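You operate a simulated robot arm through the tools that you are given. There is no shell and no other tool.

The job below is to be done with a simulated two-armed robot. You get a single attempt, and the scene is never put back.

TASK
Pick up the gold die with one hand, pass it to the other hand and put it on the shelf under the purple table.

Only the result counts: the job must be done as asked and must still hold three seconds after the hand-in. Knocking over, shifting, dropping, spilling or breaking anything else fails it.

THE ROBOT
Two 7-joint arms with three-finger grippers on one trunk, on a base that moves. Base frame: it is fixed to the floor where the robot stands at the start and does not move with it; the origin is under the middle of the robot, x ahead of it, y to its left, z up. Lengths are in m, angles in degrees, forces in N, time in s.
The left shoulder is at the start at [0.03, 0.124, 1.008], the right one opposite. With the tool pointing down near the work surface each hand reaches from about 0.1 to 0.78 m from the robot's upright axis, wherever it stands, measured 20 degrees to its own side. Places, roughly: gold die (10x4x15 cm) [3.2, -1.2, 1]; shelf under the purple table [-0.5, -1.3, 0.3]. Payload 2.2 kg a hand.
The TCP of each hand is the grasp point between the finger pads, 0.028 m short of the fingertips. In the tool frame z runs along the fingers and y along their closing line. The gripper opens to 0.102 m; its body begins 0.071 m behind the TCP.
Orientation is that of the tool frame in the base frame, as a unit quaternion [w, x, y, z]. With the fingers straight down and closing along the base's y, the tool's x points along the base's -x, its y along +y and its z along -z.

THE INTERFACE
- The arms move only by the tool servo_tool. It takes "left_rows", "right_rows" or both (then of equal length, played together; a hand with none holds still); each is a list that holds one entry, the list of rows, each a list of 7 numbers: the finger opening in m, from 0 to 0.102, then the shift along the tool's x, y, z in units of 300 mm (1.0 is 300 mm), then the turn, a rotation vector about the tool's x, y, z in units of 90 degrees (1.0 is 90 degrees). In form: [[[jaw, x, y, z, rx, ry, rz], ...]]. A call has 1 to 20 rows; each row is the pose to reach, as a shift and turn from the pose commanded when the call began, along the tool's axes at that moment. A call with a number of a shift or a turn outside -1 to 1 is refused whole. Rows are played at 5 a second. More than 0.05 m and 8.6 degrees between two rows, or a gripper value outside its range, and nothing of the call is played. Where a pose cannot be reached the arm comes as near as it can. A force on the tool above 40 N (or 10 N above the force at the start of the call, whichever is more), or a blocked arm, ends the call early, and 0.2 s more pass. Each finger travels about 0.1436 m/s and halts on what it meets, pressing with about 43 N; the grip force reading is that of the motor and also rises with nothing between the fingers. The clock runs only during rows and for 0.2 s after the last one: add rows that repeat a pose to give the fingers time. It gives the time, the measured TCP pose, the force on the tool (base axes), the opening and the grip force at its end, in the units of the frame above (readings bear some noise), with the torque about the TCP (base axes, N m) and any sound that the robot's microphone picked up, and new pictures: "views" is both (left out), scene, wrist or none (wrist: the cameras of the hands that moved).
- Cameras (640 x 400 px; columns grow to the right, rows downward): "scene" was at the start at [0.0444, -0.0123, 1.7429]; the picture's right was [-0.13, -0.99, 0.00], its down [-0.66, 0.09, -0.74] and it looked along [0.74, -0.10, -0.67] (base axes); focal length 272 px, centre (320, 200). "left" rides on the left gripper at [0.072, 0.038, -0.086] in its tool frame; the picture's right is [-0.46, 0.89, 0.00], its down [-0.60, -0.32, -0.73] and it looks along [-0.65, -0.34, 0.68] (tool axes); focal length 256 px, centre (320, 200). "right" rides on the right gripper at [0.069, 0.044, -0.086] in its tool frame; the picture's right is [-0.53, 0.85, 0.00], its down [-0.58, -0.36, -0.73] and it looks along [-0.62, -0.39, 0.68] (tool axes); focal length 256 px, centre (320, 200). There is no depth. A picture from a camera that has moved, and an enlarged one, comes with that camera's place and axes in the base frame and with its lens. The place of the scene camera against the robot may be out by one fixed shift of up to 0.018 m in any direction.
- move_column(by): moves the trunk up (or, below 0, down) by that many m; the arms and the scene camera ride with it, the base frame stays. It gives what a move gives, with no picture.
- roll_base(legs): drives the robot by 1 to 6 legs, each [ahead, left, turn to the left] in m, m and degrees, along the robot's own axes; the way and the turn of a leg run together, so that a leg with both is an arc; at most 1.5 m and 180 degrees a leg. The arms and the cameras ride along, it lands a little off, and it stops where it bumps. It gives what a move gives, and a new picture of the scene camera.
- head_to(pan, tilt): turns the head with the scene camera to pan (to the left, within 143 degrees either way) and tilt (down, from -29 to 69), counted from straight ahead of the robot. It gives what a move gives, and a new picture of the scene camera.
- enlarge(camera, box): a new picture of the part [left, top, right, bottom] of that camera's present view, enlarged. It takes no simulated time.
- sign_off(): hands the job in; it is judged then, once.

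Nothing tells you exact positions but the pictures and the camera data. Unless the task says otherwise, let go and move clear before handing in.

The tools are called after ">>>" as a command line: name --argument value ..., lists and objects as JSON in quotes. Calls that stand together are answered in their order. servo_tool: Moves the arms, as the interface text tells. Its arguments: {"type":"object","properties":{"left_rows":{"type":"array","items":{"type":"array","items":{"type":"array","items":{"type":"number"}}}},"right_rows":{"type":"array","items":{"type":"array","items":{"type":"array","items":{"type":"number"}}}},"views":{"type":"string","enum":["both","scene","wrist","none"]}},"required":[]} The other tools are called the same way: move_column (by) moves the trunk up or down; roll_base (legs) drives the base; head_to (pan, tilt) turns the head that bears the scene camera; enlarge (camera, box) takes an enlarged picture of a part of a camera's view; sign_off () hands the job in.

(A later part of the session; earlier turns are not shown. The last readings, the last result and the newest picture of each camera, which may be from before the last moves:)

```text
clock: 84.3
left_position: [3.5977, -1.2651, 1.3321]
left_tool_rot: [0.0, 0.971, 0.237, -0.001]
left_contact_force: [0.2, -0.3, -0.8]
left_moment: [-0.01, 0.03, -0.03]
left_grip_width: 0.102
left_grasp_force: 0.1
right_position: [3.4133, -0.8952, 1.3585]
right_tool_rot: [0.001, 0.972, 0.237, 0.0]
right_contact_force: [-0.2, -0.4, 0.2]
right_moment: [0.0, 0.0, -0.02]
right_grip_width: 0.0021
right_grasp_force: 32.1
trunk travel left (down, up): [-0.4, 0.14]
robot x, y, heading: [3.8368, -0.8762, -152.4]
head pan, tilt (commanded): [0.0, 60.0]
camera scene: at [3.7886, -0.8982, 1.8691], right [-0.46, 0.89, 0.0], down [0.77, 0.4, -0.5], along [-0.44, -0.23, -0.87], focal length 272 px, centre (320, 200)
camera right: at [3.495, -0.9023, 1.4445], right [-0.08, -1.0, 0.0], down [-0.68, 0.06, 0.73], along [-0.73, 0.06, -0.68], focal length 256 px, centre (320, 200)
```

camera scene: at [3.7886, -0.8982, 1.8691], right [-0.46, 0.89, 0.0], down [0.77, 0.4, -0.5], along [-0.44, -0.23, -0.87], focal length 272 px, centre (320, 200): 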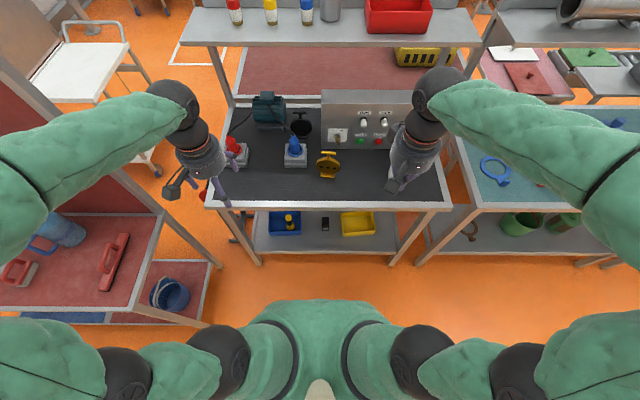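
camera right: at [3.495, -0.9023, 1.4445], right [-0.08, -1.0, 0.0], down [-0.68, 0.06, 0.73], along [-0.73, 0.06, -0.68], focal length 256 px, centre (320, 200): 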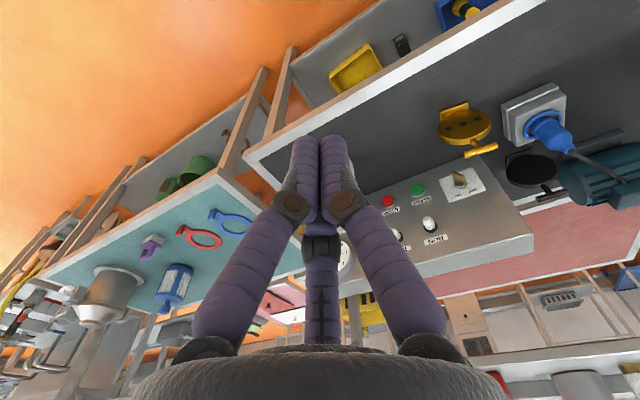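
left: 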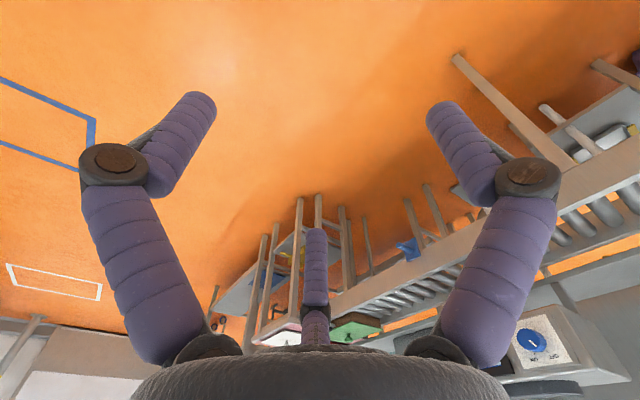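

The fingers close radially at 120° with parallel pads, so one thumb and two fingers will straddle the disc. My plan is for the right hand to take the disc from the upper right, tilted in the disc's plane, and for the left hand to take it from its left side. I'll reopen the right hand and roll a bit closer.

>>> servo_tool --right_rows '[[[0.05, 0, 0, 0, 0, 0, 0], [0.09, 0, 0, 0, 0, 0, 0], [0.09, 0, 0, 0, 0, 0, 0]]]' --views "none"

>>> roll_base --legs '[[0.12, 0.05, 0]]'

>>> enlarge --camera "right" --box '[320, 0, 640, 200]'

>>> enlarge --camera "left" --box '[0, 0, 640, 400]'

```text
clock: 85.1
left_position: [3.598, -1.2656, 1.3319]
left_tool_rot: [0.001, 0.971, 0.239, 0.0]
left_contact_force: [-0.3, 0.9, 0.6]
left_moment: [-0.03, 0.0, 0.0]
left_grip_width: 0.102
left_grasp_force: 0.0
right_position: [3.4118, -0.8959, 1.3575]
right_tool_rot: [0.001, 0.971, 0.237, 0.0]
right_contact_force: [-0.1, 0.6, 0.2]
right_moment: [-0.01, -0.02, 0.01]
right_grip_width: 0.0898
right_grasp_force: 0.1
trunk travel left (down, up): [-0.4, 0.14]
robot x, y, heading: [3.8274, -0.8818, -152.4]
head pan, tilt (commanded): [0.0, 60.0]
```

```text
clock: 86.3
left_position: [3.5181, -1.3638, 1.3324]
left_tool_rot: [0.0, 0.971, 0.238, 0.001]
left_contact_force: [0.5, -0.5, -0.3]
left_moment: [-0.01, 0.0, -0.01]
left_grip_width: 0.102
left_grasp_force: 0.0
right_position: [3.3293, -0.9939, 1.3589]
right_tool_rot: [0.001, 0.971, 0.238, 0.001]
right_contact_force: [-0.7, -0.4, 0.0]
right_moment: [0.0, 0.03, 0.0]
right_grip_width: 0.0898
right_grasp_force: 0.0
trunk travel left (down, up): [-0.4, 0.14]
robot x, y, heading: [3.7498, -0.979, -152.8]
head pan, tilt (commanded): [0.0, 60.0]
camera scene: at [3.7068, -0.997, 1.8692], right [-0.46, 0.89, 0.0], down [0.77, 0.4, -0.5], along [-0.44, -0.23, -0.87], focal length 272 px, centre (320, 200)
```

scene: 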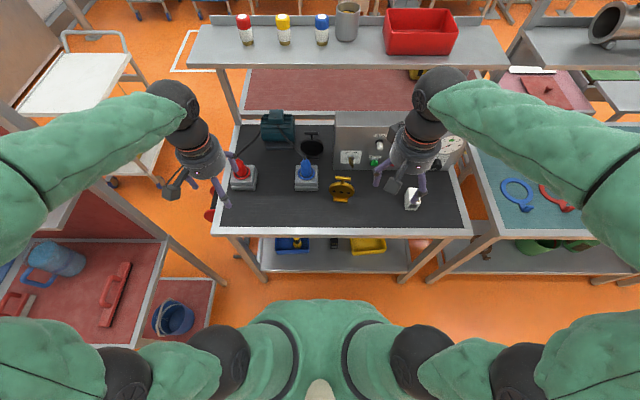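

```text
2.00 times, centred on (480, 100) of right
camera zoom: at [3.4131, -1.0014, 1.4446], right [-0.08, -1.0, 0.0], down [-0.68, 0.06, 0.73], along [-0.73, 0.06, -0.68], focal length 512 px, centre (0, 400)
```

zoom: 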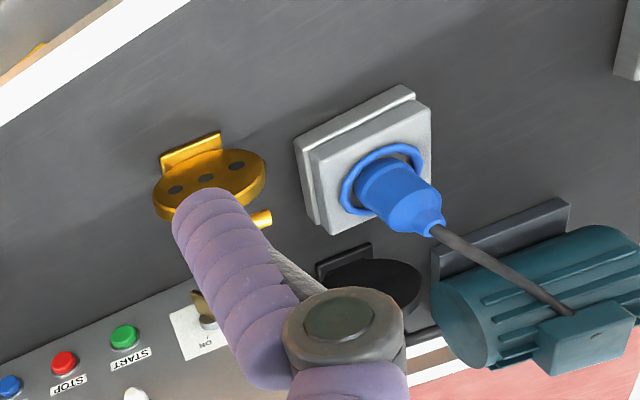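

```text
1.00 times, centred on (320, 200) of left (not enlarged: the box is as wide or as high as the picture)
camera zoom: at [3.5982, -1.3634, 1.4174], right [0.0, -1.0, 0.0], down [-0.68, 0.0, 0.73], along [-0.73, 0.0, -0.68], focal length 256 px, centre (320, 200)
```

zoom: 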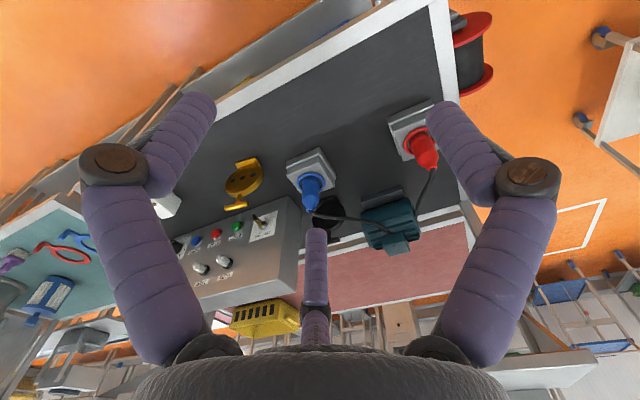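

The left wrist camera sees the whole die. I'll zoom in there to pin down its place with a camera that is well calibrated.

>>> enlarge --camera "left" --box '[190, 140, 286, 220]'

>>> enlarge --camera "scene" --box '[280, 130, 432, 225]'

```text
5.00 times, centred on (238, 180) of left
camera zoom: at [3.5982, -1.3634, 1.4174], right [0.0, -1.0, 0.0], down [-0.68, 0.0, 0.73], along [-0.73, 0.0, -0.68], focal length 1280 px, centre (730, 300)
```

zoom: 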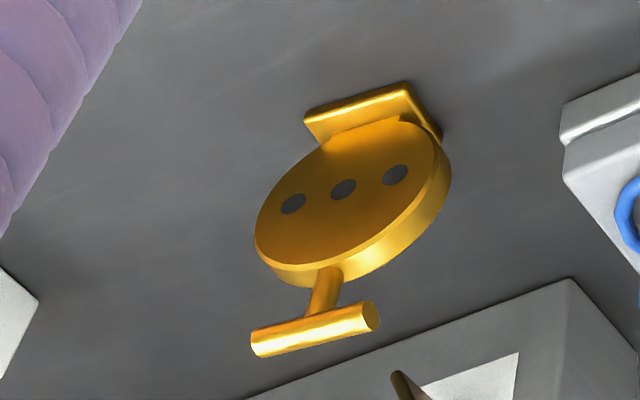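

```text
4.21 times, centred on (356, 178) of scene
camera zoom: at [3.7068, -0.997, 1.8692], right [-0.46, 0.89, 0.0], down [0.77, 0.4, -0.5], along [-0.44, -0.23, -0.87], focal length 1146 px, centre (168, 295)
```

zoom: 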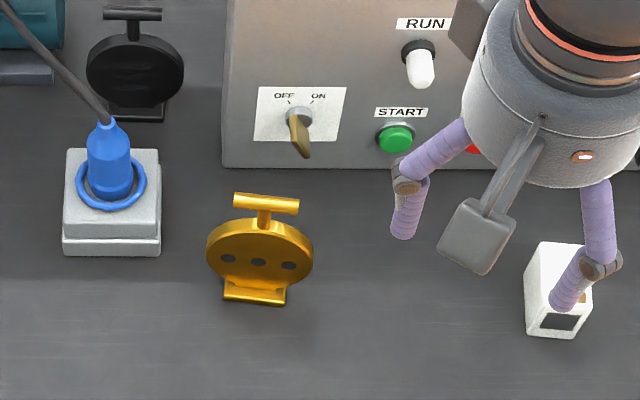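

Both wrist cameras agree: the disc centre is at about (3.179,-1.1825,0.966), its face turned 7.9° from me, and the T-bar is at about z=1.048. I'll swing the right hand to above and right of the die, turning it so its closing line is across the disc.

>>> servo_tool --right_rows '[[[0.075, -0.059, -0.001, 0.017, 0, 0, -0.076], [0.075, -0.118, -0.003, 0.033, 0, 0, -0.152], [0.075, -0.177, -0.004, 0.05, 0, 0, -0.228], [0.075, -0.236, -0.005, 0.067, 0, 0, -0.304], [0.075, -0.295, -0.007, 0.083, 0, 0, -0.38], [0.075, -0.354, -0.008, 0.1, 0, 0, -0.456], [0.075, -0.414, -0.009, 0.117, 0, 0, -0.532], [0.075, -0.473, -0.011, 0.133, 0, 0, -0.608], [0.075, -0.532, -0.012, 0.15, 0, 0, -0.684], [0.075, -0.591, -0.013, 0.167, 0, 0, -0.76], [0.075, -0.65, -0.015, 0.183, 0, 0, -0.836], [0.075, -0.709, -0.016, 0.2, 0, 0, -0.912], [0.075, -0.709, -0.016, 0.2, 0, 0, -0.912]]]' --views "both"

```text
clock: 89.1
left_position: [3.518, -1.3642, 1.3318]
left_tool_rot: [0.0, 0.971, 0.238, -0.001]
left_contact_force: [1.0, 1.1, 0.8]
left_moment: [0.01, 0.05, -0.03]
left_grip_width: 0.1021
left_grasp_force: 0.1
right_position: [3.1393, -1.0885, 1.2992]
right_tool_rot: [0.001, 0.576, 0.818, 0.0]
right_contact_force: [0.4, 0.2, 0.4]
right_moment: [-0.01, 0.04, -0.03]
right_grip_width: 0.0749
right_grasp_force: 0.0
trunk travel left (down, up): [-0.4, 0.14]
robot x, y, heading: [3.7487, -0.9792, -152.3]
head pan, tilt (commanded): [0.0, 60.0]
camera scene: at [3.7074, -0.9967, 1.8692], right [-0.46, 0.89, 0.0], down [0.77, 0.4, -0.5], along [-0.44, -0.23, -0.87], focal length 272 px, centre (320, 200)
camera right: at [3.1583, -1.0092, 1.3847], right [0.98, -0.22, 0.0], down [-0.15, -0.66, 0.73], along [-0.16, -0.71, -0.68], focal length 256 px, centre (320, 200)
```

scene: 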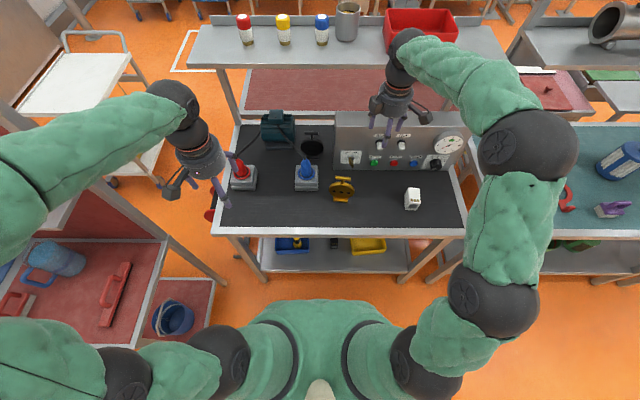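
right: 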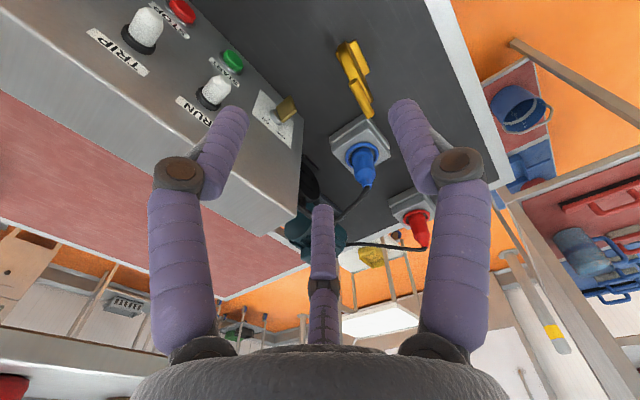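

The right hand is now aligned with the disc, and the wrist camera sees the die edge-on. I'll zoom in to check the sideways alignment.

>>> enlarge --camera "right" --box '[300, 20, 428, 120]'

>>> enlarge --camera "left" --box '[150, 120, 310, 220]'

```text
4.00 times, centred on (364, 70) of right
camera zoom: at [3.1583, -1.0092, 1.3847], right [0.98, -0.22, 0.0], down [-0.15, -0.66, 0.73], along [-0.16, -0.71, -0.68], focal length 1024 px, centre (144, 720)
```

zoom: 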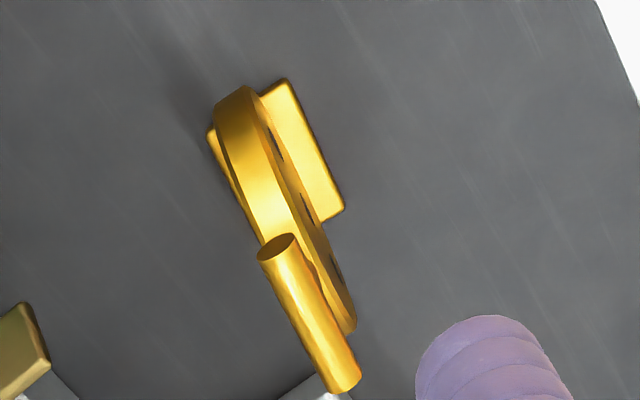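

```text
4.00 times, centred on (230, 170) of left
camera zoom: at [3.5987, -1.3632, 1.4176], right [0.0, -1.0, 0.0], down [-0.68, 0.0, 0.73], along [-0.73, 0.0, -0.68], focal length 1024 px, centre (680, 320)
```

zoom: 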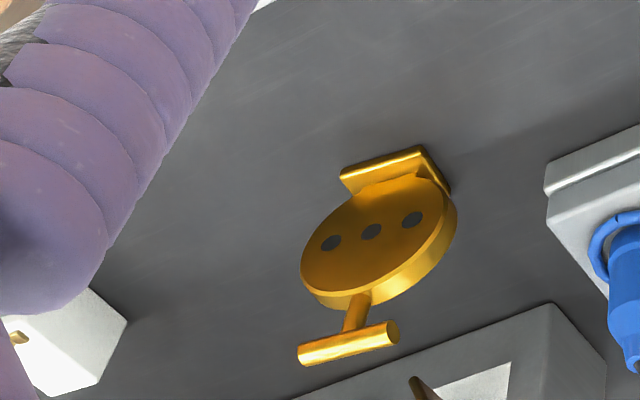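

Measured in the tool frame, the disc plane is within 1 mm of where I want it, and parallel to the hand. Now I'll tilt the hand 40° and come down to a spot 12 cm short of the grasp.

>>> servo_tool --right_rows '[[[0.075, 0.001, 0, 0.088, 0, -0.0555, 0], [0.075, 0.0025, 0, 0.175, 0, -0.111, 0], [0.075, 0.004, 0, 0.263, 0, -0.1665, 0], [0.075, 0.005, 0, 0.351, 0, -0.222, 0], [0.075, 0.006, 0, 0.439, 0, -0.2775, 0], [0.075, 0.0075, 0, 0.527, 0, -0.333, 0], [0.075, 0.009, 0, 0.614, 0, -0.3885, 0], [0.075, 0.01, 0, 0.702, 0, -0.444, 0], [0.075, 0.01, 0, 0.702, 0, -0.444, 0]]]' --views "both"

```text
clock: 91.1
left_position: [3.5168, -1.3651, 1.3306]
left_tool_rot: [0.0, 0.971, 0.239, -0.001]
left_contact_force: [-0.2, -0.4, -0.7]
left_moment: [-0.02, -0.02, 0.02]
left_grip_width: 0.102
left_grasp_force: 0.0
right_position: [3.1391, -1.087, 1.0885]
right_tool_rot: [0.279, 0.541, 0.768, -0.198]
right_contact_force: [0.1, 0.6, -0.2]
right_moment: [0.04, 0.01, 0.06]
right_grip_width: 0.075
right_grasp_force: 0.1
trunk travel left (down, up): [-0.4, 0.14]
robot x, y, heading: [3.7504, -0.9794, -152.5]
head pan, tilt (commanded): [0.0, 60.0]
camera scene: at [3.7075, -0.9975, 1.8692], right [-0.46, 0.89, 0.0], down [0.77, 0.4, -0.5], along [-0.44, -0.23, -0.87], focal length 272 px, centre (320, 200)
camera right: at [3.1451, -0.9701, 1.1098], right [0.93, -0.1, 0.34], down [-0.35, -0.09, 0.93], along [-0.06, -0.99, -0.12], focal length 256 px, centre (320, 200)
```

scene: 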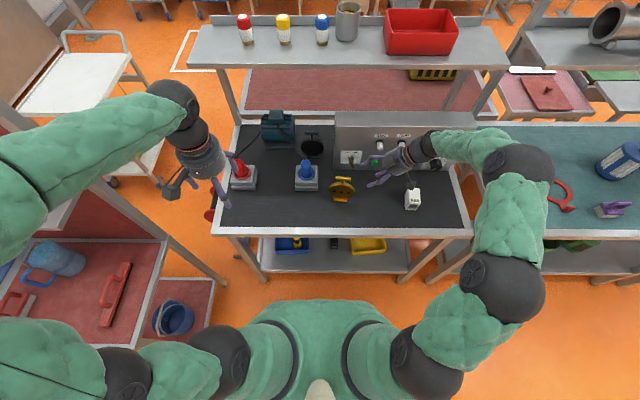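
right: 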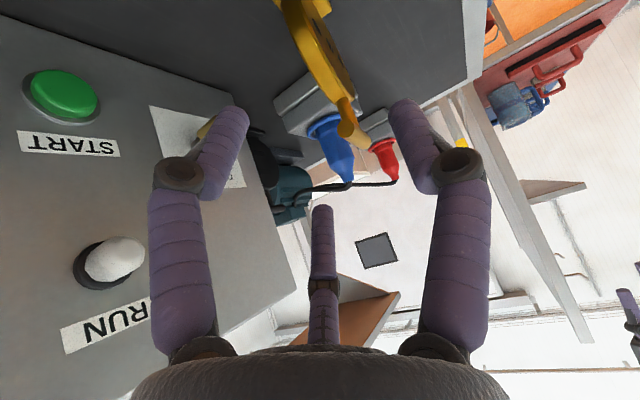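

The tilted pose was reached and the die sits edge-on between the fingers. I'll zoom in on the wrist view and the scene to check the line of approach.

>>> enlarge --camera "right" --box '[240, 0, 432, 150]'

>>> enlarge --camera "scene" --box '[290, 120, 450, 220]'

>>> enlarge --camera "left" --box '[100, 120, 340, 270]'

```text
2.67 times, centred on (336, 75) of right
camera zoom: at [3.1451, -0.9701, 1.1098], right [0.93, -0.1, 0.34], down [-0.35, -0.09, 0.93], along [-0.06, -0.99, -0.12], focal length 683 px, centre (277, 533)
```

zoom: 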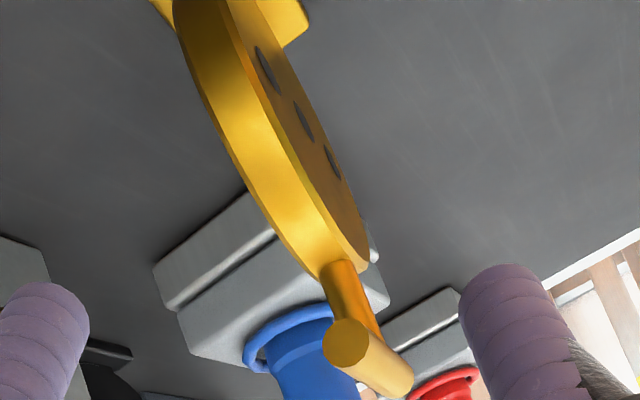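

```text
4.00 times, centred on (370, 170) of scene
camera zoom: at [3.7075, -0.9975, 1.8692], right [-0.46, 0.89, 0.0], down [0.77, 0.4, -0.5], along [-0.44, -0.23, -0.87], focal length 1089 px, centre (120, 320)
```

zoom: 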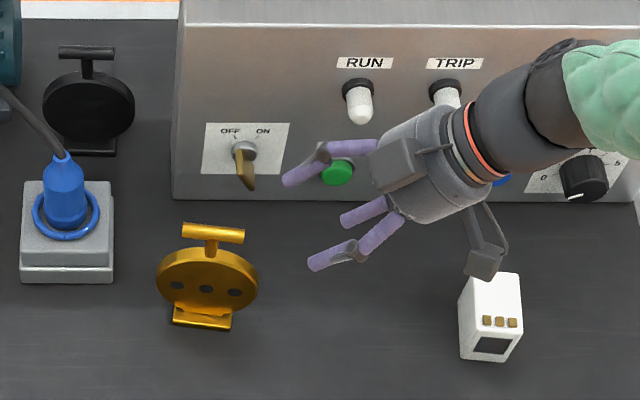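

```text
2.67 times, centred on (220, 195) of left
camera zoom: at [3.5987, -1.3638, 1.4174], right [0.0, -1.0, 0.0], down [-0.68, 0.0, 0.73], along [-0.73, 0.0, -0.68], focal length 683 px, centre (587, 213)
```

zoom: 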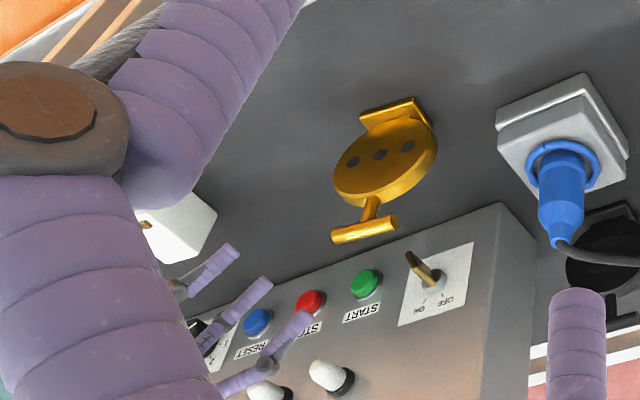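

The T-bar end measures within a millimetre of where I expected it in the tool frame, so the straight approach is good. I'll slide in 11.5 cm along the fingers, still open.

>>> servo_tool --right_rows '[[[0.075, 0, 0, 0.065, 0, 0, 0], [0.075, 0, 0, 0.13, 0, 0, 0], [0.075, 0, 0, 0.195, 0, 0, 0], [0.075, 0, 0, 0.26, 0, 0, 0], [0.075, 0, 0, 0.325, 0, 0, 0], [0.075, 0, 0, 0.383, 0, 0, 0], [0.075, 0, 0, 0.383, 0, 0, 0]]]' --views "both"

>>> enlarge --camera "scene" --box '[290, 120, 450, 220]'

>>> enlarge --camera "left" --box '[150, 120, 310, 220]'

```text
clock: 92.7
left_position: [3.5174, -1.3639, 1.3323]
left_tool_rot: [0.0, 0.971, 0.239, 0.0]
left_contact_force: [0.4, 0.5, -0.3]
left_moment: [0.0, 0.01, -0.02]
left_grip_width: 0.102
left_grasp_force: 0.1
right_position: [3.1633, -1.1545, 0.9999]
right_tool_rot: [0.279, 0.542, 0.768, -0.198]
right_contact_force: [1.3, -0.6, 0.0]
right_moment: [-0.02, -0.05, 0.0]
right_grip_width: 0.0748
right_grasp_force: 0.0
trunk travel left (down, up): [-0.4, 0.14]
robot x, y, heading: [3.748, -0.9793, -152.4]
head pan, tilt (commanded): [0.0, 60.0]
camera scene: at [3.7068, -0.9968, 1.8692], right [-0.46, 0.89, 0.0], down [0.77, 0.4, -0.5], along [-0.44, -0.23, -0.87], focal length 272 px, centre (320, 200)
camera right: at [3.1695, -1.0388, 1.0216], right [0.93, -0.1, 0.34], down [-0.35, -0.1, 0.93], along [-0.06, -0.99, -0.12], focal length 256 px, centre (320, 200)
```

scene: 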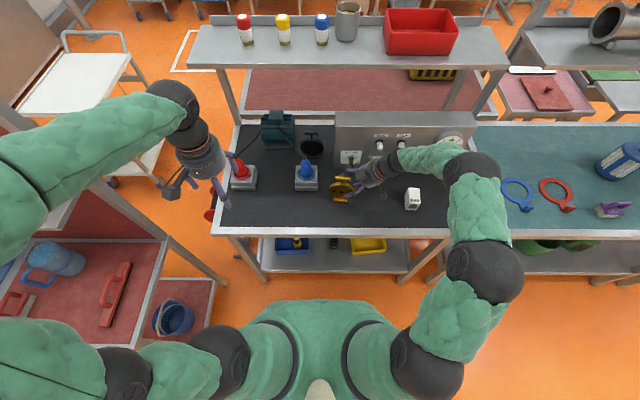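
right: 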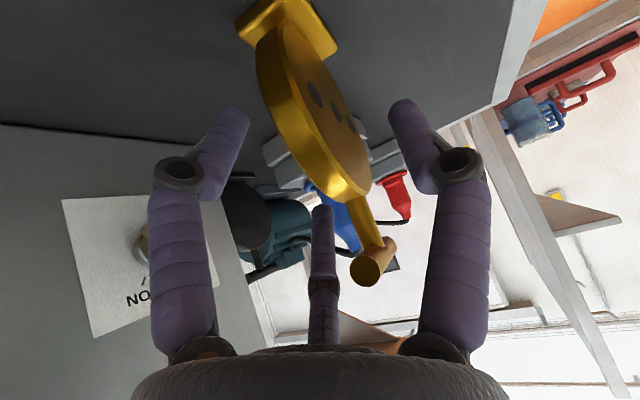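

```text
4.00 times, centred on (370, 170) of scene
camera zoom: at [3.7068, -0.9968, 1.8692], right [-0.46, 0.89, 0.0], down [0.77, 0.4, -0.5], along [-0.44, -0.23, -0.87], focal length 1089 px, centre (120, 320)
```

zoom: 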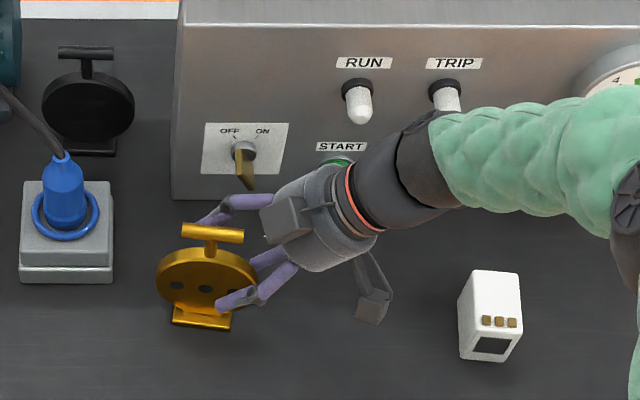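

```text
4.00 times, centred on (230, 170) of left
camera zoom: at [3.5982, -1.3632, 1.4175], right [0.0, -1.0, 0.0], down [-0.68, 0.0, 0.73], along [-0.73, 0.0, -0.68], focal length 1024 px, centre (680, 320)
```

zoom: 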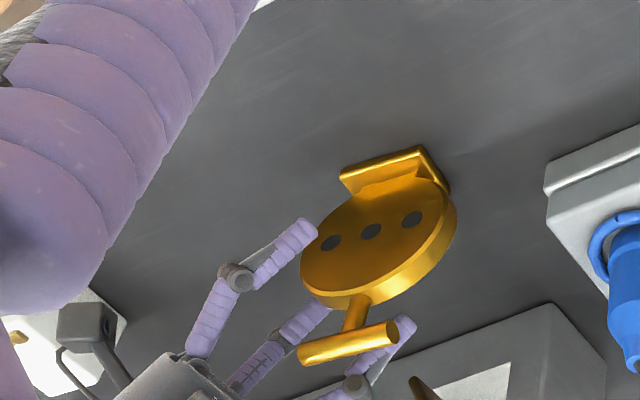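

The fingers straddle the upper right of the disc cleanly, with the T-bar between them. Now I'll close the right hand.

>>> servo_tool --right_rows '[[[0.06, 0, 0, 0, 0, 0, 0], [0.045, 0, 0, 0, 0, 0, 0], [0.03, 0, 0, 0, 0, 0, 0], [0.015, 0, 0, 0, 0, 0, 0], [0.0, 0, 0, 0, 0, 0, 0], [0.0, 0, 0, 0, 0, 0, 0], [0.0, 0, 0, 0, 0, 0, 0]]]' --views "both"

>>> enlarge --camera "scene" --box '[290, 120, 450, 220]'

>>> enlarge --camera "left" --box '[150, 120, 310, 220]'

```text
clock: 94.3
left_position: [3.5163, -1.3642, 1.3322]
left_tool_rot: [0.0, 0.971, 0.238, 0.001]
left_contact_force: [0.1, -0.7, 0.7]
left_moment: [0.01, -0.01, -0.04]
left_grip_width: 0.102
left_grasp_force: 0.0
right_position: [3.1645, -1.1546, 1.0001]
right_tool_rot: [0.28, 0.542, 0.768, -0.197]
right_contact_force: [-0.1, -1.0, 0.6]
right_moment: [0.0, -0.13, -0.03]
right_grip_width: 0.0248
right_grasp_force: 42.9
trunk travel left (down, up): [-0.4, 0.14]
robot x, y, heading: [3.745, -0.9819, -152.6]
head pan, tilt (commanded): [0.0, 60.0]
camera scene: at [3.7066, -0.9973, 1.8692], right [-0.46, 0.89, 0.0], down [0.77, 0.4, -0.5], along [-0.44, -0.23, -0.87], focal length 272 px, centre (320, 200)
camera right: at [3.1695, -1.0389, 1.0216], right [0.93, -0.1, 0.34], down [-0.35, -0.1, 0.93], along [-0.06, -0.99, -0.12], focal length 256 px, centre (320, 200)
```

scene: 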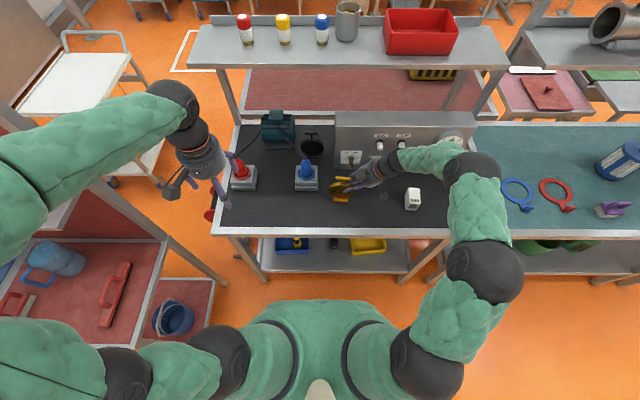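
right: 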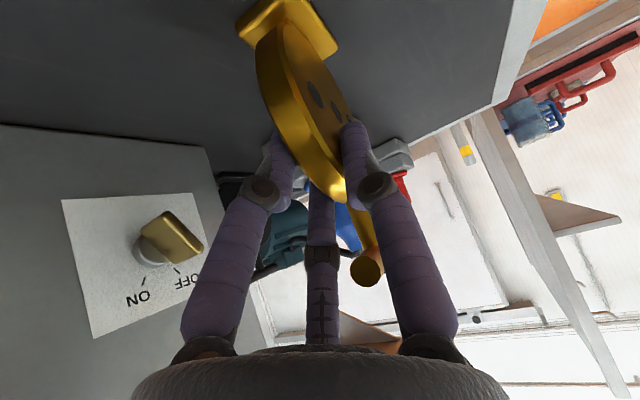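

```text
4.00 times, centred on (370, 170) of scene
camera zoom: at [3.7066, -0.9973, 1.8692], right [-0.46, 0.89, 0.0], down [0.77, 0.4, -0.5], along [-0.44, -0.23, -0.87], focal length 1089 px, centre (120, 320)
```

zoom: 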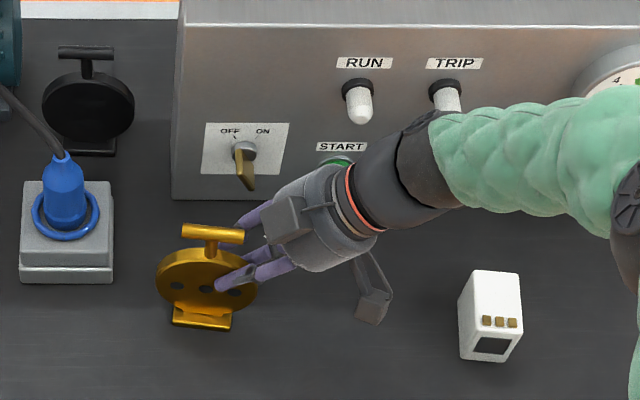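

```text
4.00 times, centred on (230, 170) of left
camera zoom: at [3.5981, -1.3636, 1.4173], right [0.0, -1.0, 0.0], down [-0.68, 0.0, 0.73], along [-0.73, 0.0, -0.68], focal length 1024 px, centre (680, 320)
```

zoom: 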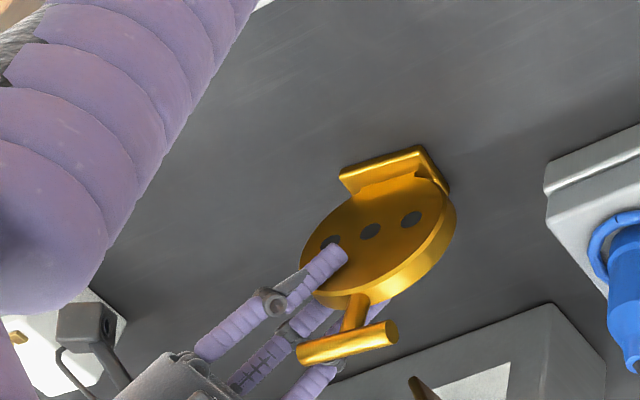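

The die is gripped (opening 2.5 cm, 43 N) and hasn't moved. I'll lift it straight up, first a few centimetres.

>>> servo_tool --right_rows '[[[0.0, -0.0214, 0, -0.0255, 0, 0, 0], [0.0, -0.0428, 0, -0.051, 0, 0, 0], [0.0, -0.0643, 0, -0.0766, 0, 0, 0], [0.0, -0.0857, 0, -0.1021, 0, 0, 0], [0.0, -0.0857, 0, -0.1021, 0, 0, 0]]]' --views "both"

```text
clock: 95.5
left_position: [3.5153, -1.3645, 1.3314]
left_tool_rot: [0.0, 0.971, 0.239, 0.0]
left_contact_force: [-0.9, -0.3, -0.1]
left_moment: [0.0, -0.01, -0.03]
left_grip_width: 0.1021
left_grasp_force: 0.2
right_position: [3.163, -1.1562, 1.0381]
right_tool_rot: [0.279, 0.542, 0.768, -0.197]
right_contact_force: [0.5, -0.3, -5.2]
right_moment: [0.16, 0.07, -0.04]
right_grip_width: 0.025
right_grasp_force: 42.7
trunk travel left (down, up): [-0.4, 0.14]
robot x, y, heading: [3.7481, -0.9791, -152.4]
head pan, tilt (commanded): [0.0, 60.0]
camera scene: at [3.7056, -0.9975, 1.8691], right [-0.46, 0.89, 0.0], down [0.77, 0.4, -0.5], along [-0.44, -0.23, -0.87], focal length 272 px, centre (320, 200)
camera right: at [3.169, -1.04, 1.0611], right [0.93, -0.1, 0.34], down [-0.35, -0.1, 0.93], along [-0.06, -0.99, -0.13], focal length 256 px, centre (320, 200)
```

scene: 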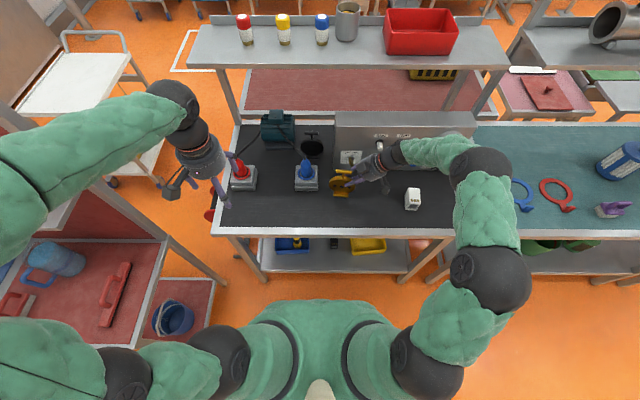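
right: 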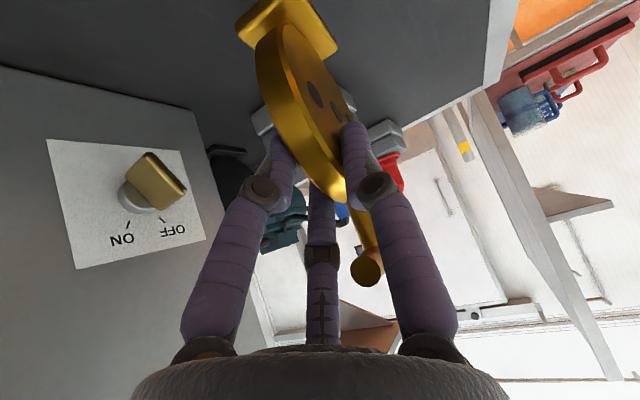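

The die lifted cleanly (about 5 N) without slipping. I'll raise it another 20 cm, bring it back towards me, then back the base off the bench.

>>> servo_tool --right_rows '[[[0.0, -0.0612, 0, -0.073, 0, 0, 0], [0.0, -0.1224, 0, -0.1459, 0, 0, 0], [0.0, -0.1836, 0, -0.2189, 0, 0, 0], [0.0, -0.2449, 0, -0.2918, 0, 0, 0], [0.0, -0.3061, 0, -0.3648, 0, 0, 0], [0.0, -0.3673, 0, -0.4377, 0, 0, 0], [0.0, -0.4285, 0, -0.5107, 0, 0, 0], [0.0, -0.4285, 0.08, -0.5107, 0, 0, 0], [0.0, -0.4285, 0.17, -0.5107, 0, 0, 0], [0.0, -0.4285, 0.26, -0.5107, 0, 0, 0], [0.0, -0.4285, 0.35, -0.5107, 0, 0, 0], [0.0, -0.4285, 0.43, -0.5107, 0, 0, 0], [0.0, -0.4285, 0.43, -0.5107, 0, 0, 0]]]' --views "both"

>>> roll_base --legs '[[-0.35, 0, 0]]'

```text
clock: 98.3
left_position: [3.5156, -1.3646, 1.3315]
left_tool_rot: [0.0, 0.971, 0.238, 0.0]
left_contact_force: [0.2, 0.4, 0.2]
left_moment: [-0.01, -0.05, -0.02]
left_grip_width: 0.1021
left_grasp_force: 0.1
right_position: [3.285, -1.1125, 1.2391]
right_tool_rot: [0.28, 0.542, 0.768, -0.197]
right_contact_force: [-1.3, 0.2, -5.1]
right_moment: [0.16, 0.06, -0.01]
right_grip_width: 0.0248
right_grasp_force: 43.1
trunk travel left (down, up): [-0.4, 0.14]
robot x, y, heading: [3.7464, -0.9799, -152.5]
head pan, tilt (commanded): [0.0, 60.0]
camera scene: at [3.7054, -0.9977, 1.8691], right [-0.46, 0.89, 0.0], down [0.77, 0.4, -0.5], along [-0.44, -0.23, -0.87], focal length 272 px, centre (320, 200)
camera right: at [3.2906, -0.9966, 1.2613], right [0.93, -0.1, 0.34], down [-0.35, -0.1, 0.93], along [-0.06, -0.99, -0.13], focal length 256 px, centre (320, 200)
```

scene: 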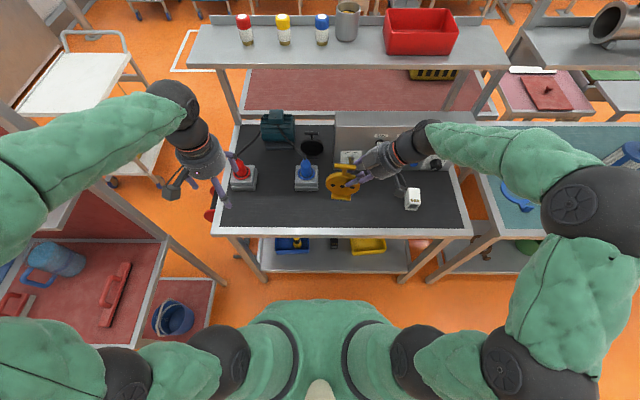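
right: 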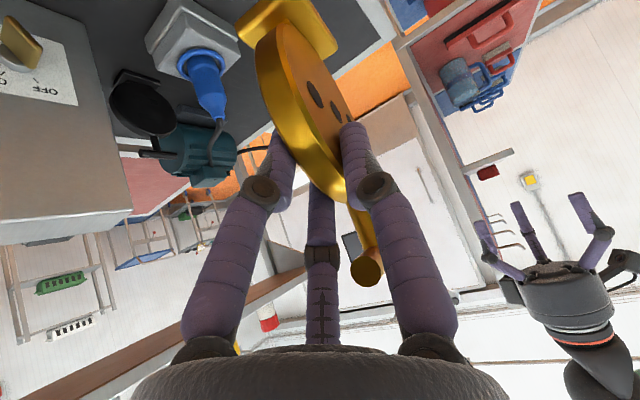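

```text
clock: 100.6
left_position: [3.8289, -1.2013, 1.3315]
left_tool_rot: [0.0, 0.971, 0.239, 0.0]
left_contact_force: [0.8, -1.2, -0.2]
left_moment: [-0.01, -0.01, -0.02]
left_grip_width: 0.1021
left_grasp_force: 0.1
right_position: [3.5972, -0.95, 1.239]
right_tool_rot: [0.28, 0.541, 0.768, -0.197]
right_contact_force: [-0.1, 1.3, -5.3]
right_moment: [0.16, 0.13, 0.01]
right_grip_width: 0.0248
right_grasp_force: 42.7
trunk travel left (down, up): [-0.4, 0.14]
robot x, y, heading: [4.0596, -0.8215, -152.2]
head pan, tilt (commanded): [0.0, 60.0]
camera scene: at [4.0178, -0.8345, 1.8691], right [-0.46, 0.89, 0.0], down [0.77, 0.4, -0.5], along [-0.44, -0.23, -0.87], focal length 272 px, centre (320, 200)
```

scene: 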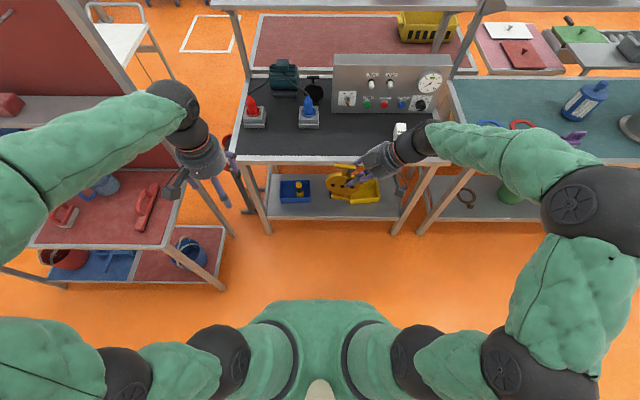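

The die is held securely and I'm clear of the bench. I'll square the die to my own axes by turning the right hand 8°, while the left hand turns to come in from the left with its camera side outward.

>>> servo_tool --right_rows '[[[0.0, 0, 0, 0, -0.0143, 0, -0.017], [0.0, 0, 0, 0, -0.0286, 0, -0.034], [0.0, 0, 0, 0, -0.0429, 0, -0.0511], [0.0, 0, 0, 0, -0.0572, 0, -0.0681], [0.0, 0, 0, 0, -0.0572, 0, -0.0681], [0.0, 0, 0, 0, -0.0572, 0, -0.0681], [0.0, 0, 0, 0, -0.0572, 0, -0.0681], [0.0, 0, 0, 0, -0.0572, 0, -0.0681], [0.0, 0, 0, 0, -0.0572, 0, -0.0681], [0.0, 0, 0, 0, -0.0572, 0, -0.0681], [0.0, 0, 0, 0, -0.0572, 0, -0.0681], [0.0, 0, 0, 0, -0.0572, 0, -0.0681], [0.0, 0, 0, 0, -0.0572, 0, -0.0681]]]' --left_rows '[[[0.09, -0.0152, 0.0127, 0, 0, 0, 0.0833], [0.09, -0.0305, 0.0255, 0, 0, 0, 0.1667], [0.09, -0.0458, 0.0382, 0, 0, 0, 0.25], [0.09, -0.061, 0.051, 0, 0, 0, 0.3333], [0.09, -0.0762, 0.0637, 0, 0, 0, 0.4167], [0.09, -0.0915, 0.0765, 0, 0, 0, 0.5], [0.09, -0.1067, 0.0892, 0, 0, 0, 0.5833], [0.09, -0.122, 0.102, 0, 0, 0, 0.6667], [0.09, -0.1372, 0.1147, 0, 0, 0, 0.75], [0.09, -0.1525, 0.1275, 0, 0, 0, 0.8333], [0.09, -0.1677, 0.1402, 0, 0, 0, 0.9167], [0.09, -0.183, 0.153, 0, 0, 0, 1.0], [0.09, -0.183, 0.153, 0, 0, 0, 1.0]]]' --views "both"

```text
clock: 103.4
left_position: [3.8003, -1.2681, 1.3318]
left_tool_rot: [0.0, 0.855, -0.518, 0.0]
left_contact_force: [-0.1, 0.1, 0.0]
left_moment: [0.0, -0.03, -0.02]
left_grip_width: 0.0898
left_grasp_force: 0.0
right_position: [3.5965, -0.951, 1.2404]
right_tool_rot: [0.292, 0.485, 0.805, -0.177]
right_contact_force: [0.3, -0.7, -5.0]
right_moment: [0.11, 0.06, -0.03]
right_grip_width: 0.0248
right_grasp_force: 42.6
trunk travel left (down, up): [-0.4, 0.14]
robot x, y, heading: [4.0604, -0.8117, -152.3]
head pan, tilt (commanded): [0.0, 60.0]
camera scene: at [4.0174, -0.8346, 1.8691], right [-0.46, 0.89, 0.0], down [0.77, 0.4, -0.5], along [-0.44, -0.23, -0.87], focal length 272 px, centre (320, 200)
camera right: at [3.5858, -0.8352, 1.2614], right [0.94, 0.03, 0.34], down [-0.34, -0.14, 0.93], along [0.08, -0.99, -0.13], focal length 256 px, centre (320, 200)
camera left: at [3.8005, -1.3488, 1.4176], right [-1.0, 0.0, 0.0], down [0.0, 0.68, 0.73], along [0.0, 0.73, -0.68], focal length 256 px, centre (320, 200)
```

scene: 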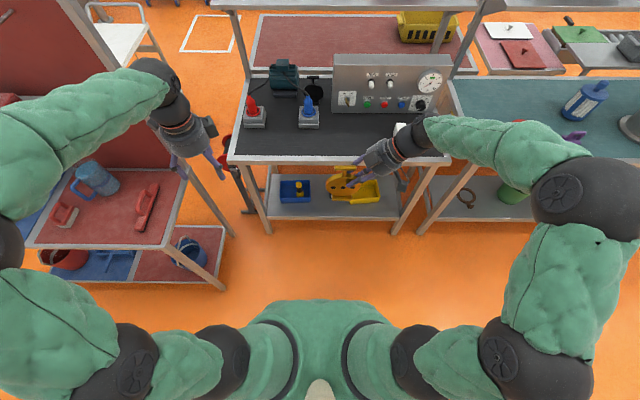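
right: 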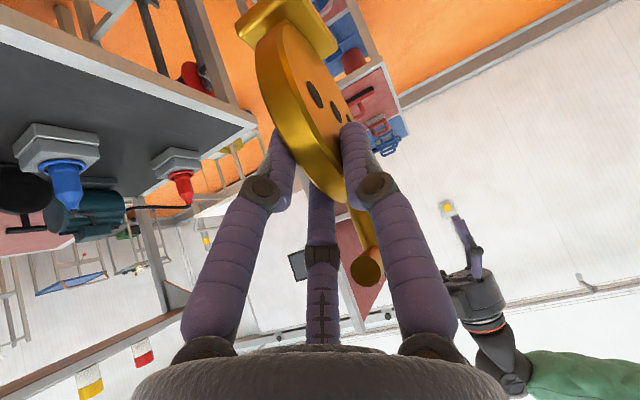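
left: 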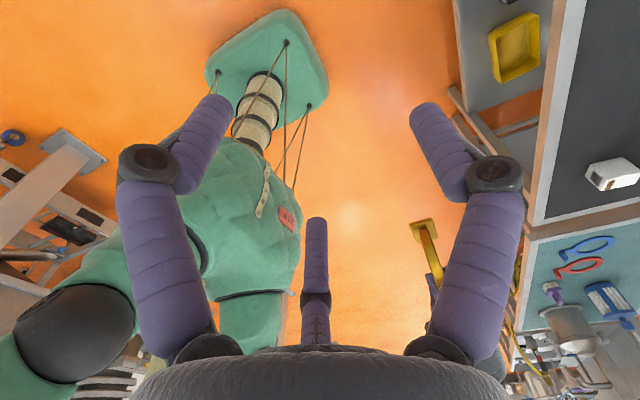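

The left camera shows the die edge-on and all poses were reached. Now I'll tilt the left hand 70° inward and bring it to a spot 14 cm short of the disc's left edge.

>>> servo_tool --left_rows '[[[0.09, -0.0586, 0.007, 0.0211, 0, -0.0778, 0], [0.09, -0.1172, 0.014, 0.0422, 0, -0.1556, 0], [0.09, -0.1758, 0.021, 0.0633, 0, -0.2333, 0], [0.09, -0.2344, 0.028, 0.0844, 0, -0.3111, 0], [0.09, -0.293, 0.035, 0.1055, 0, -0.3889, 0], [0.09, -0.3516, 0.042, 0.1266, 0, -0.4667, 0], [0.09, -0.4102, 0.049, 0.1477, 0, -0.5445, 0], [0.09, -0.4688, 0.056, 0.1688, 0, -0.6222, 0], [0.09, -0.5274, 0.063, 0.1899, 0, -0.7, 0], [0.09, -0.586, 0.07, 0.211, 0, -0.7778, 0], [0.09, -0.586, 0.07, 0.211, 0, -0.7778, 0]]]' --views "both"

>>> enlarge --camera "scene" --box '[220, 100, 460, 250]'

```text
clock: 105.8
left_position: [3.7006, -1.1215, 1.2689]
left_tool_rot: [-0.296, 0.701, -0.424, -0.491]
left_contact_force: [0.2, 0.9, 1.1]
left_moment: [0.01, -0.04, 0.0]
left_grip_width: 0.09
left_grasp_force: 0.0
right_position: [3.5965, -0.9519, 1.2382]
right_tool_rot: [0.293, 0.485, 0.805, -0.177]
right_contact_force: [0.6, 0.9, -5.3]
right_moment: [0.14, 0.1, -0.01]
right_grip_width: 0.0248
right_grasp_force: 42.9
trunk travel left (down, up): [-0.4, 0.14]
robot x, y, heading: [4.0592, -0.8179, -152.3]
head pan, tilt (commanded): [0.0, 60.0]
camera scene: at [4.018, -0.8345, 1.8692], right [-0.46, 0.89, 0.0], down [0.77, 0.4, -0.5], along [-0.44, -0.23, -0.87], focal length 272 px, centre (320, 200)
camera left: at [3.7154, -1.2322, 1.2294], right [-0.86, -0.27, 0.44], down [0.51, -0.28, 0.82], along [-0.1, 0.92, 0.38], focal length 256 px, centre (320, 200)
```

scene: 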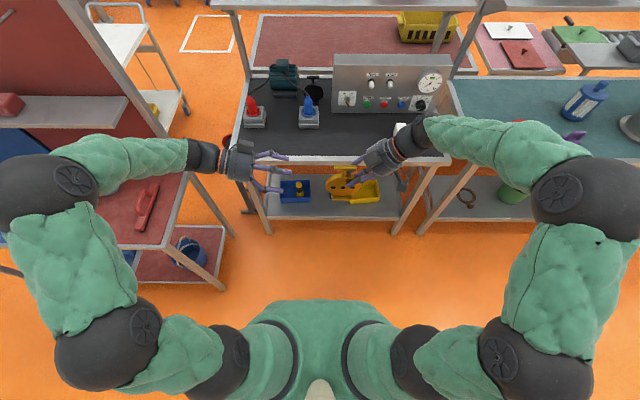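
left: 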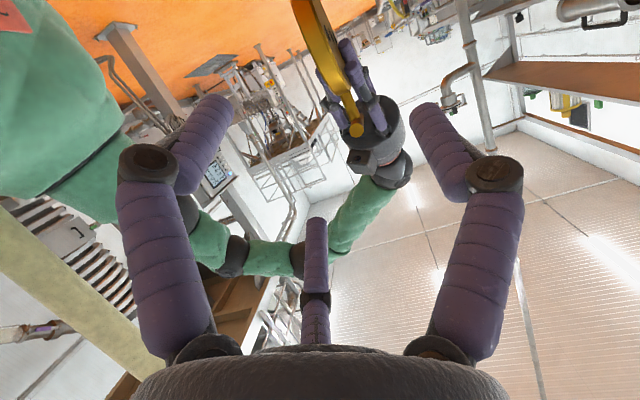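

```text
2.67 times, centred on (340, 175) of scene
camera zoom: at [4.018, -0.8345, 1.8692], right [-0.46, 0.89, 0.0], down [0.77, 0.4, -0.5], along [-0.44, -0.23, -0.87], focal length 726 px, centre (267, 267)
```

zoom: 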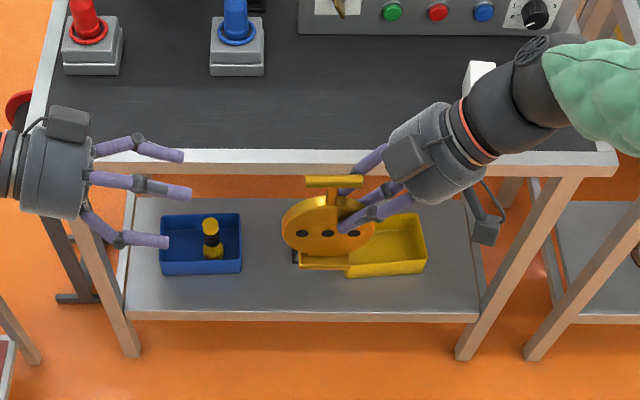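

The left hand is in front of the disc's left edge. I'll zoom in on the left wrist view to check that the disc lies between thumb and fingers as computed.

>>> enlarge --camera "left" --box '[240, 0, 432, 150]'

```text
2.67 times, centred on (336, 75) of left
camera zoom: at [3.7154, -1.2322, 1.2294], right [-0.86, -0.27, 0.44], down [0.51, -0.28, 0.82], along [-0.1, 0.92, 0.38], focal length 683 px, centre (277, 533)
```

zoom: 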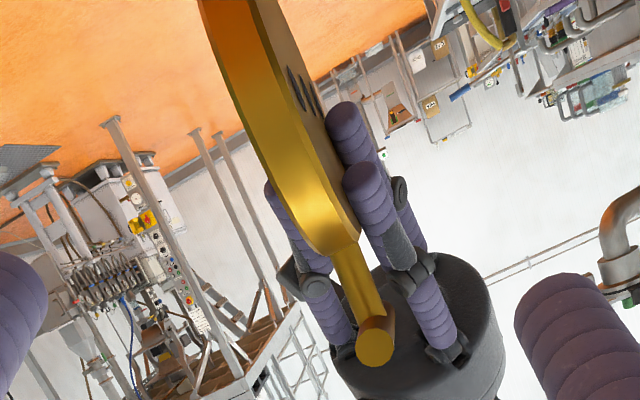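

The T-bar end matches to a few millimetres; I want a finer look at the rim itself.

>>> enlarge --camera "left" --box '[290, 20, 386, 140]'

>>> enlarge --camera "right" --box '[220, 0, 420, 220]'

```text
3.33 times, centred on (338, 80) of left
camera zoom: at [3.7154, -1.2322, 1.2294], right [-0.86, -0.27, 0.44], down [0.51, -0.28, 0.82], along [-0.1, 0.92, 0.38], focal length 853 px, centre (260, 600)
```

zoom: 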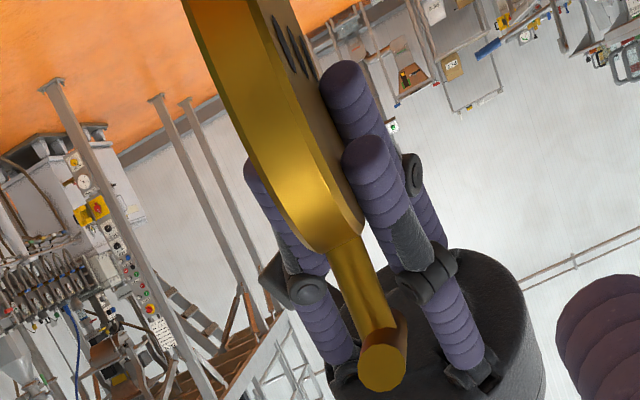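

```text
1.82 times, centred on (320, 110) of right
camera zoom: at [3.5862, -0.8351, 1.2616], right [0.94, 0.03, 0.34], down [-0.34, -0.14, 0.93], along [0.08, -0.99, -0.13], focal length 465 px, centre (320, 364)
```

zoom: 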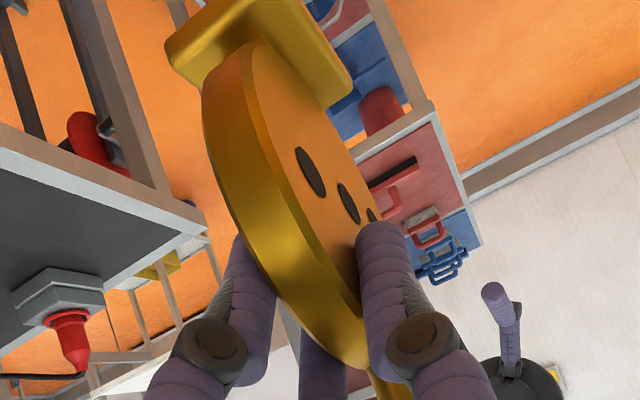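

The rim lies about 5–7 mm on the thumb side of the left tool axis, as intended, and clear of the right fingers. I'll advance the left hand 14 cm straight in, still open.

>>> servo_tool --left_rows '[[[0.08, 0, 0, 0.07, 0, 0, 0], [0.08, 0, 0, 0.14, 0, 0, 0], [0.08, 0, 0, 0.21, 0, 0, 0], [0.08, 0, 0, 0.28, 0, 0, 0], [0.08, 0, 0, 0.34, 0, 0, 0], [0.08, 0, 0, 0.4, 0, 0, 0], [0.08, 0, 0, 0.435, 0, 0, 0], [0.08, 0, 0, 0.465, 0, 0, 0], [0.08, 0, 0, 0.465, 0, 0, 0]]]' --views "both"

>>> enlarge --camera "scene" --box '[270, 130, 430, 230]'

```text
clock: 107.8
left_position: [3.6394, -1.0068, 1.2198]
left_tool_rot: [-0.297, 0.701, -0.424, -0.491]
left_contact_force: [-0.8, 0.0, 0.0]
left_moment: [-0.01, 0.0, 0.03]
left_grip_width: 0.0801
left_grasp_force: 0.0
right_position: [3.5966, -0.9506, 1.2399]
right_tool_rot: [0.293, 0.486, 0.804, -0.176]
right_contact_force: [-1.1, 0.4, -4.7]
right_moment: [0.16, 0.13, 0.0]
right_grip_width: 0.0248
right_grasp_force: 43.0
trunk travel left (down, up): [-0.4, 0.14]
robot x, y, heading: [4.0634, -0.8129, -152.3]
head pan, tilt (commanded): [0.0, 60.0]
camera scene: at [4.0175, -0.8349, 1.8691], right [-0.46, 0.89, 0.0], down [0.77, 0.4, -0.5], along [-0.44, -0.23, -0.87], focal length 272 px, centre (320, 200)
camera left: at [3.6553, -1.1166, 1.181], right [-0.86, -0.27, 0.44], down [0.5, -0.28, 0.82], along [-0.1, 0.92, 0.37], focal length 256 px, centre (320, 200)
```

scene: 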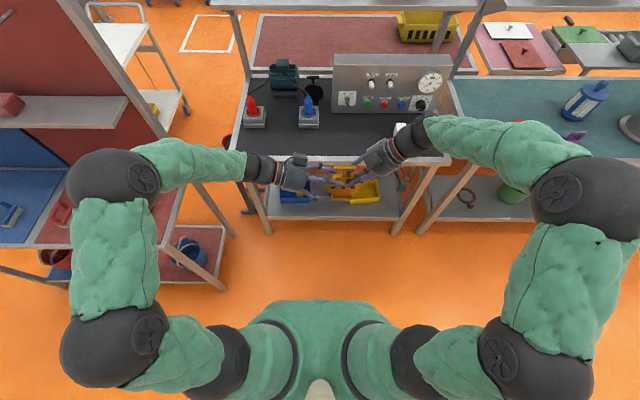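
left: 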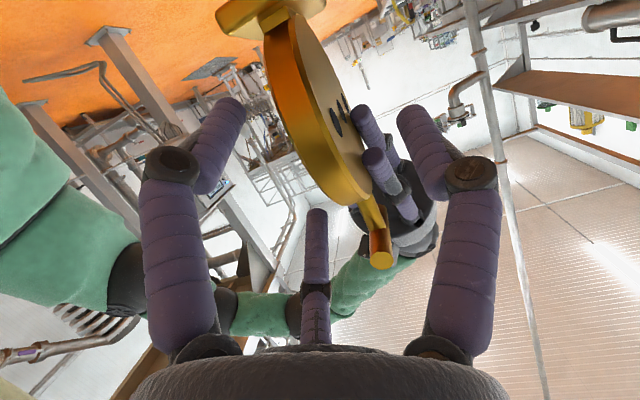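

```text
4.00 times, centred on (350, 180) of scene
camera zoom: at [4.0175, -0.8349, 1.8691], right [-0.46, 0.89, 0.0], down [0.77, 0.4, -0.5], along [-0.44, -0.23, -0.87], focal length 1089 px, centre (200, 280)
```

zoom: 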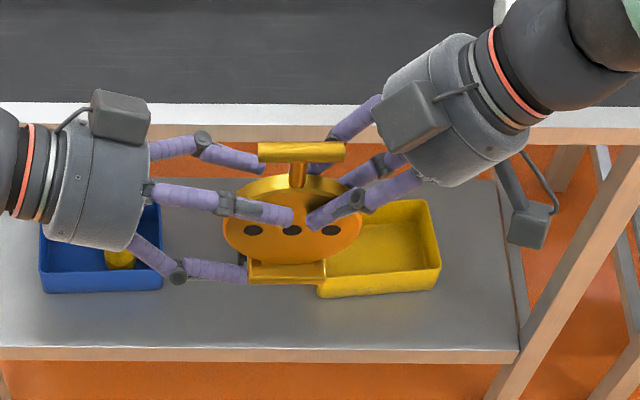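

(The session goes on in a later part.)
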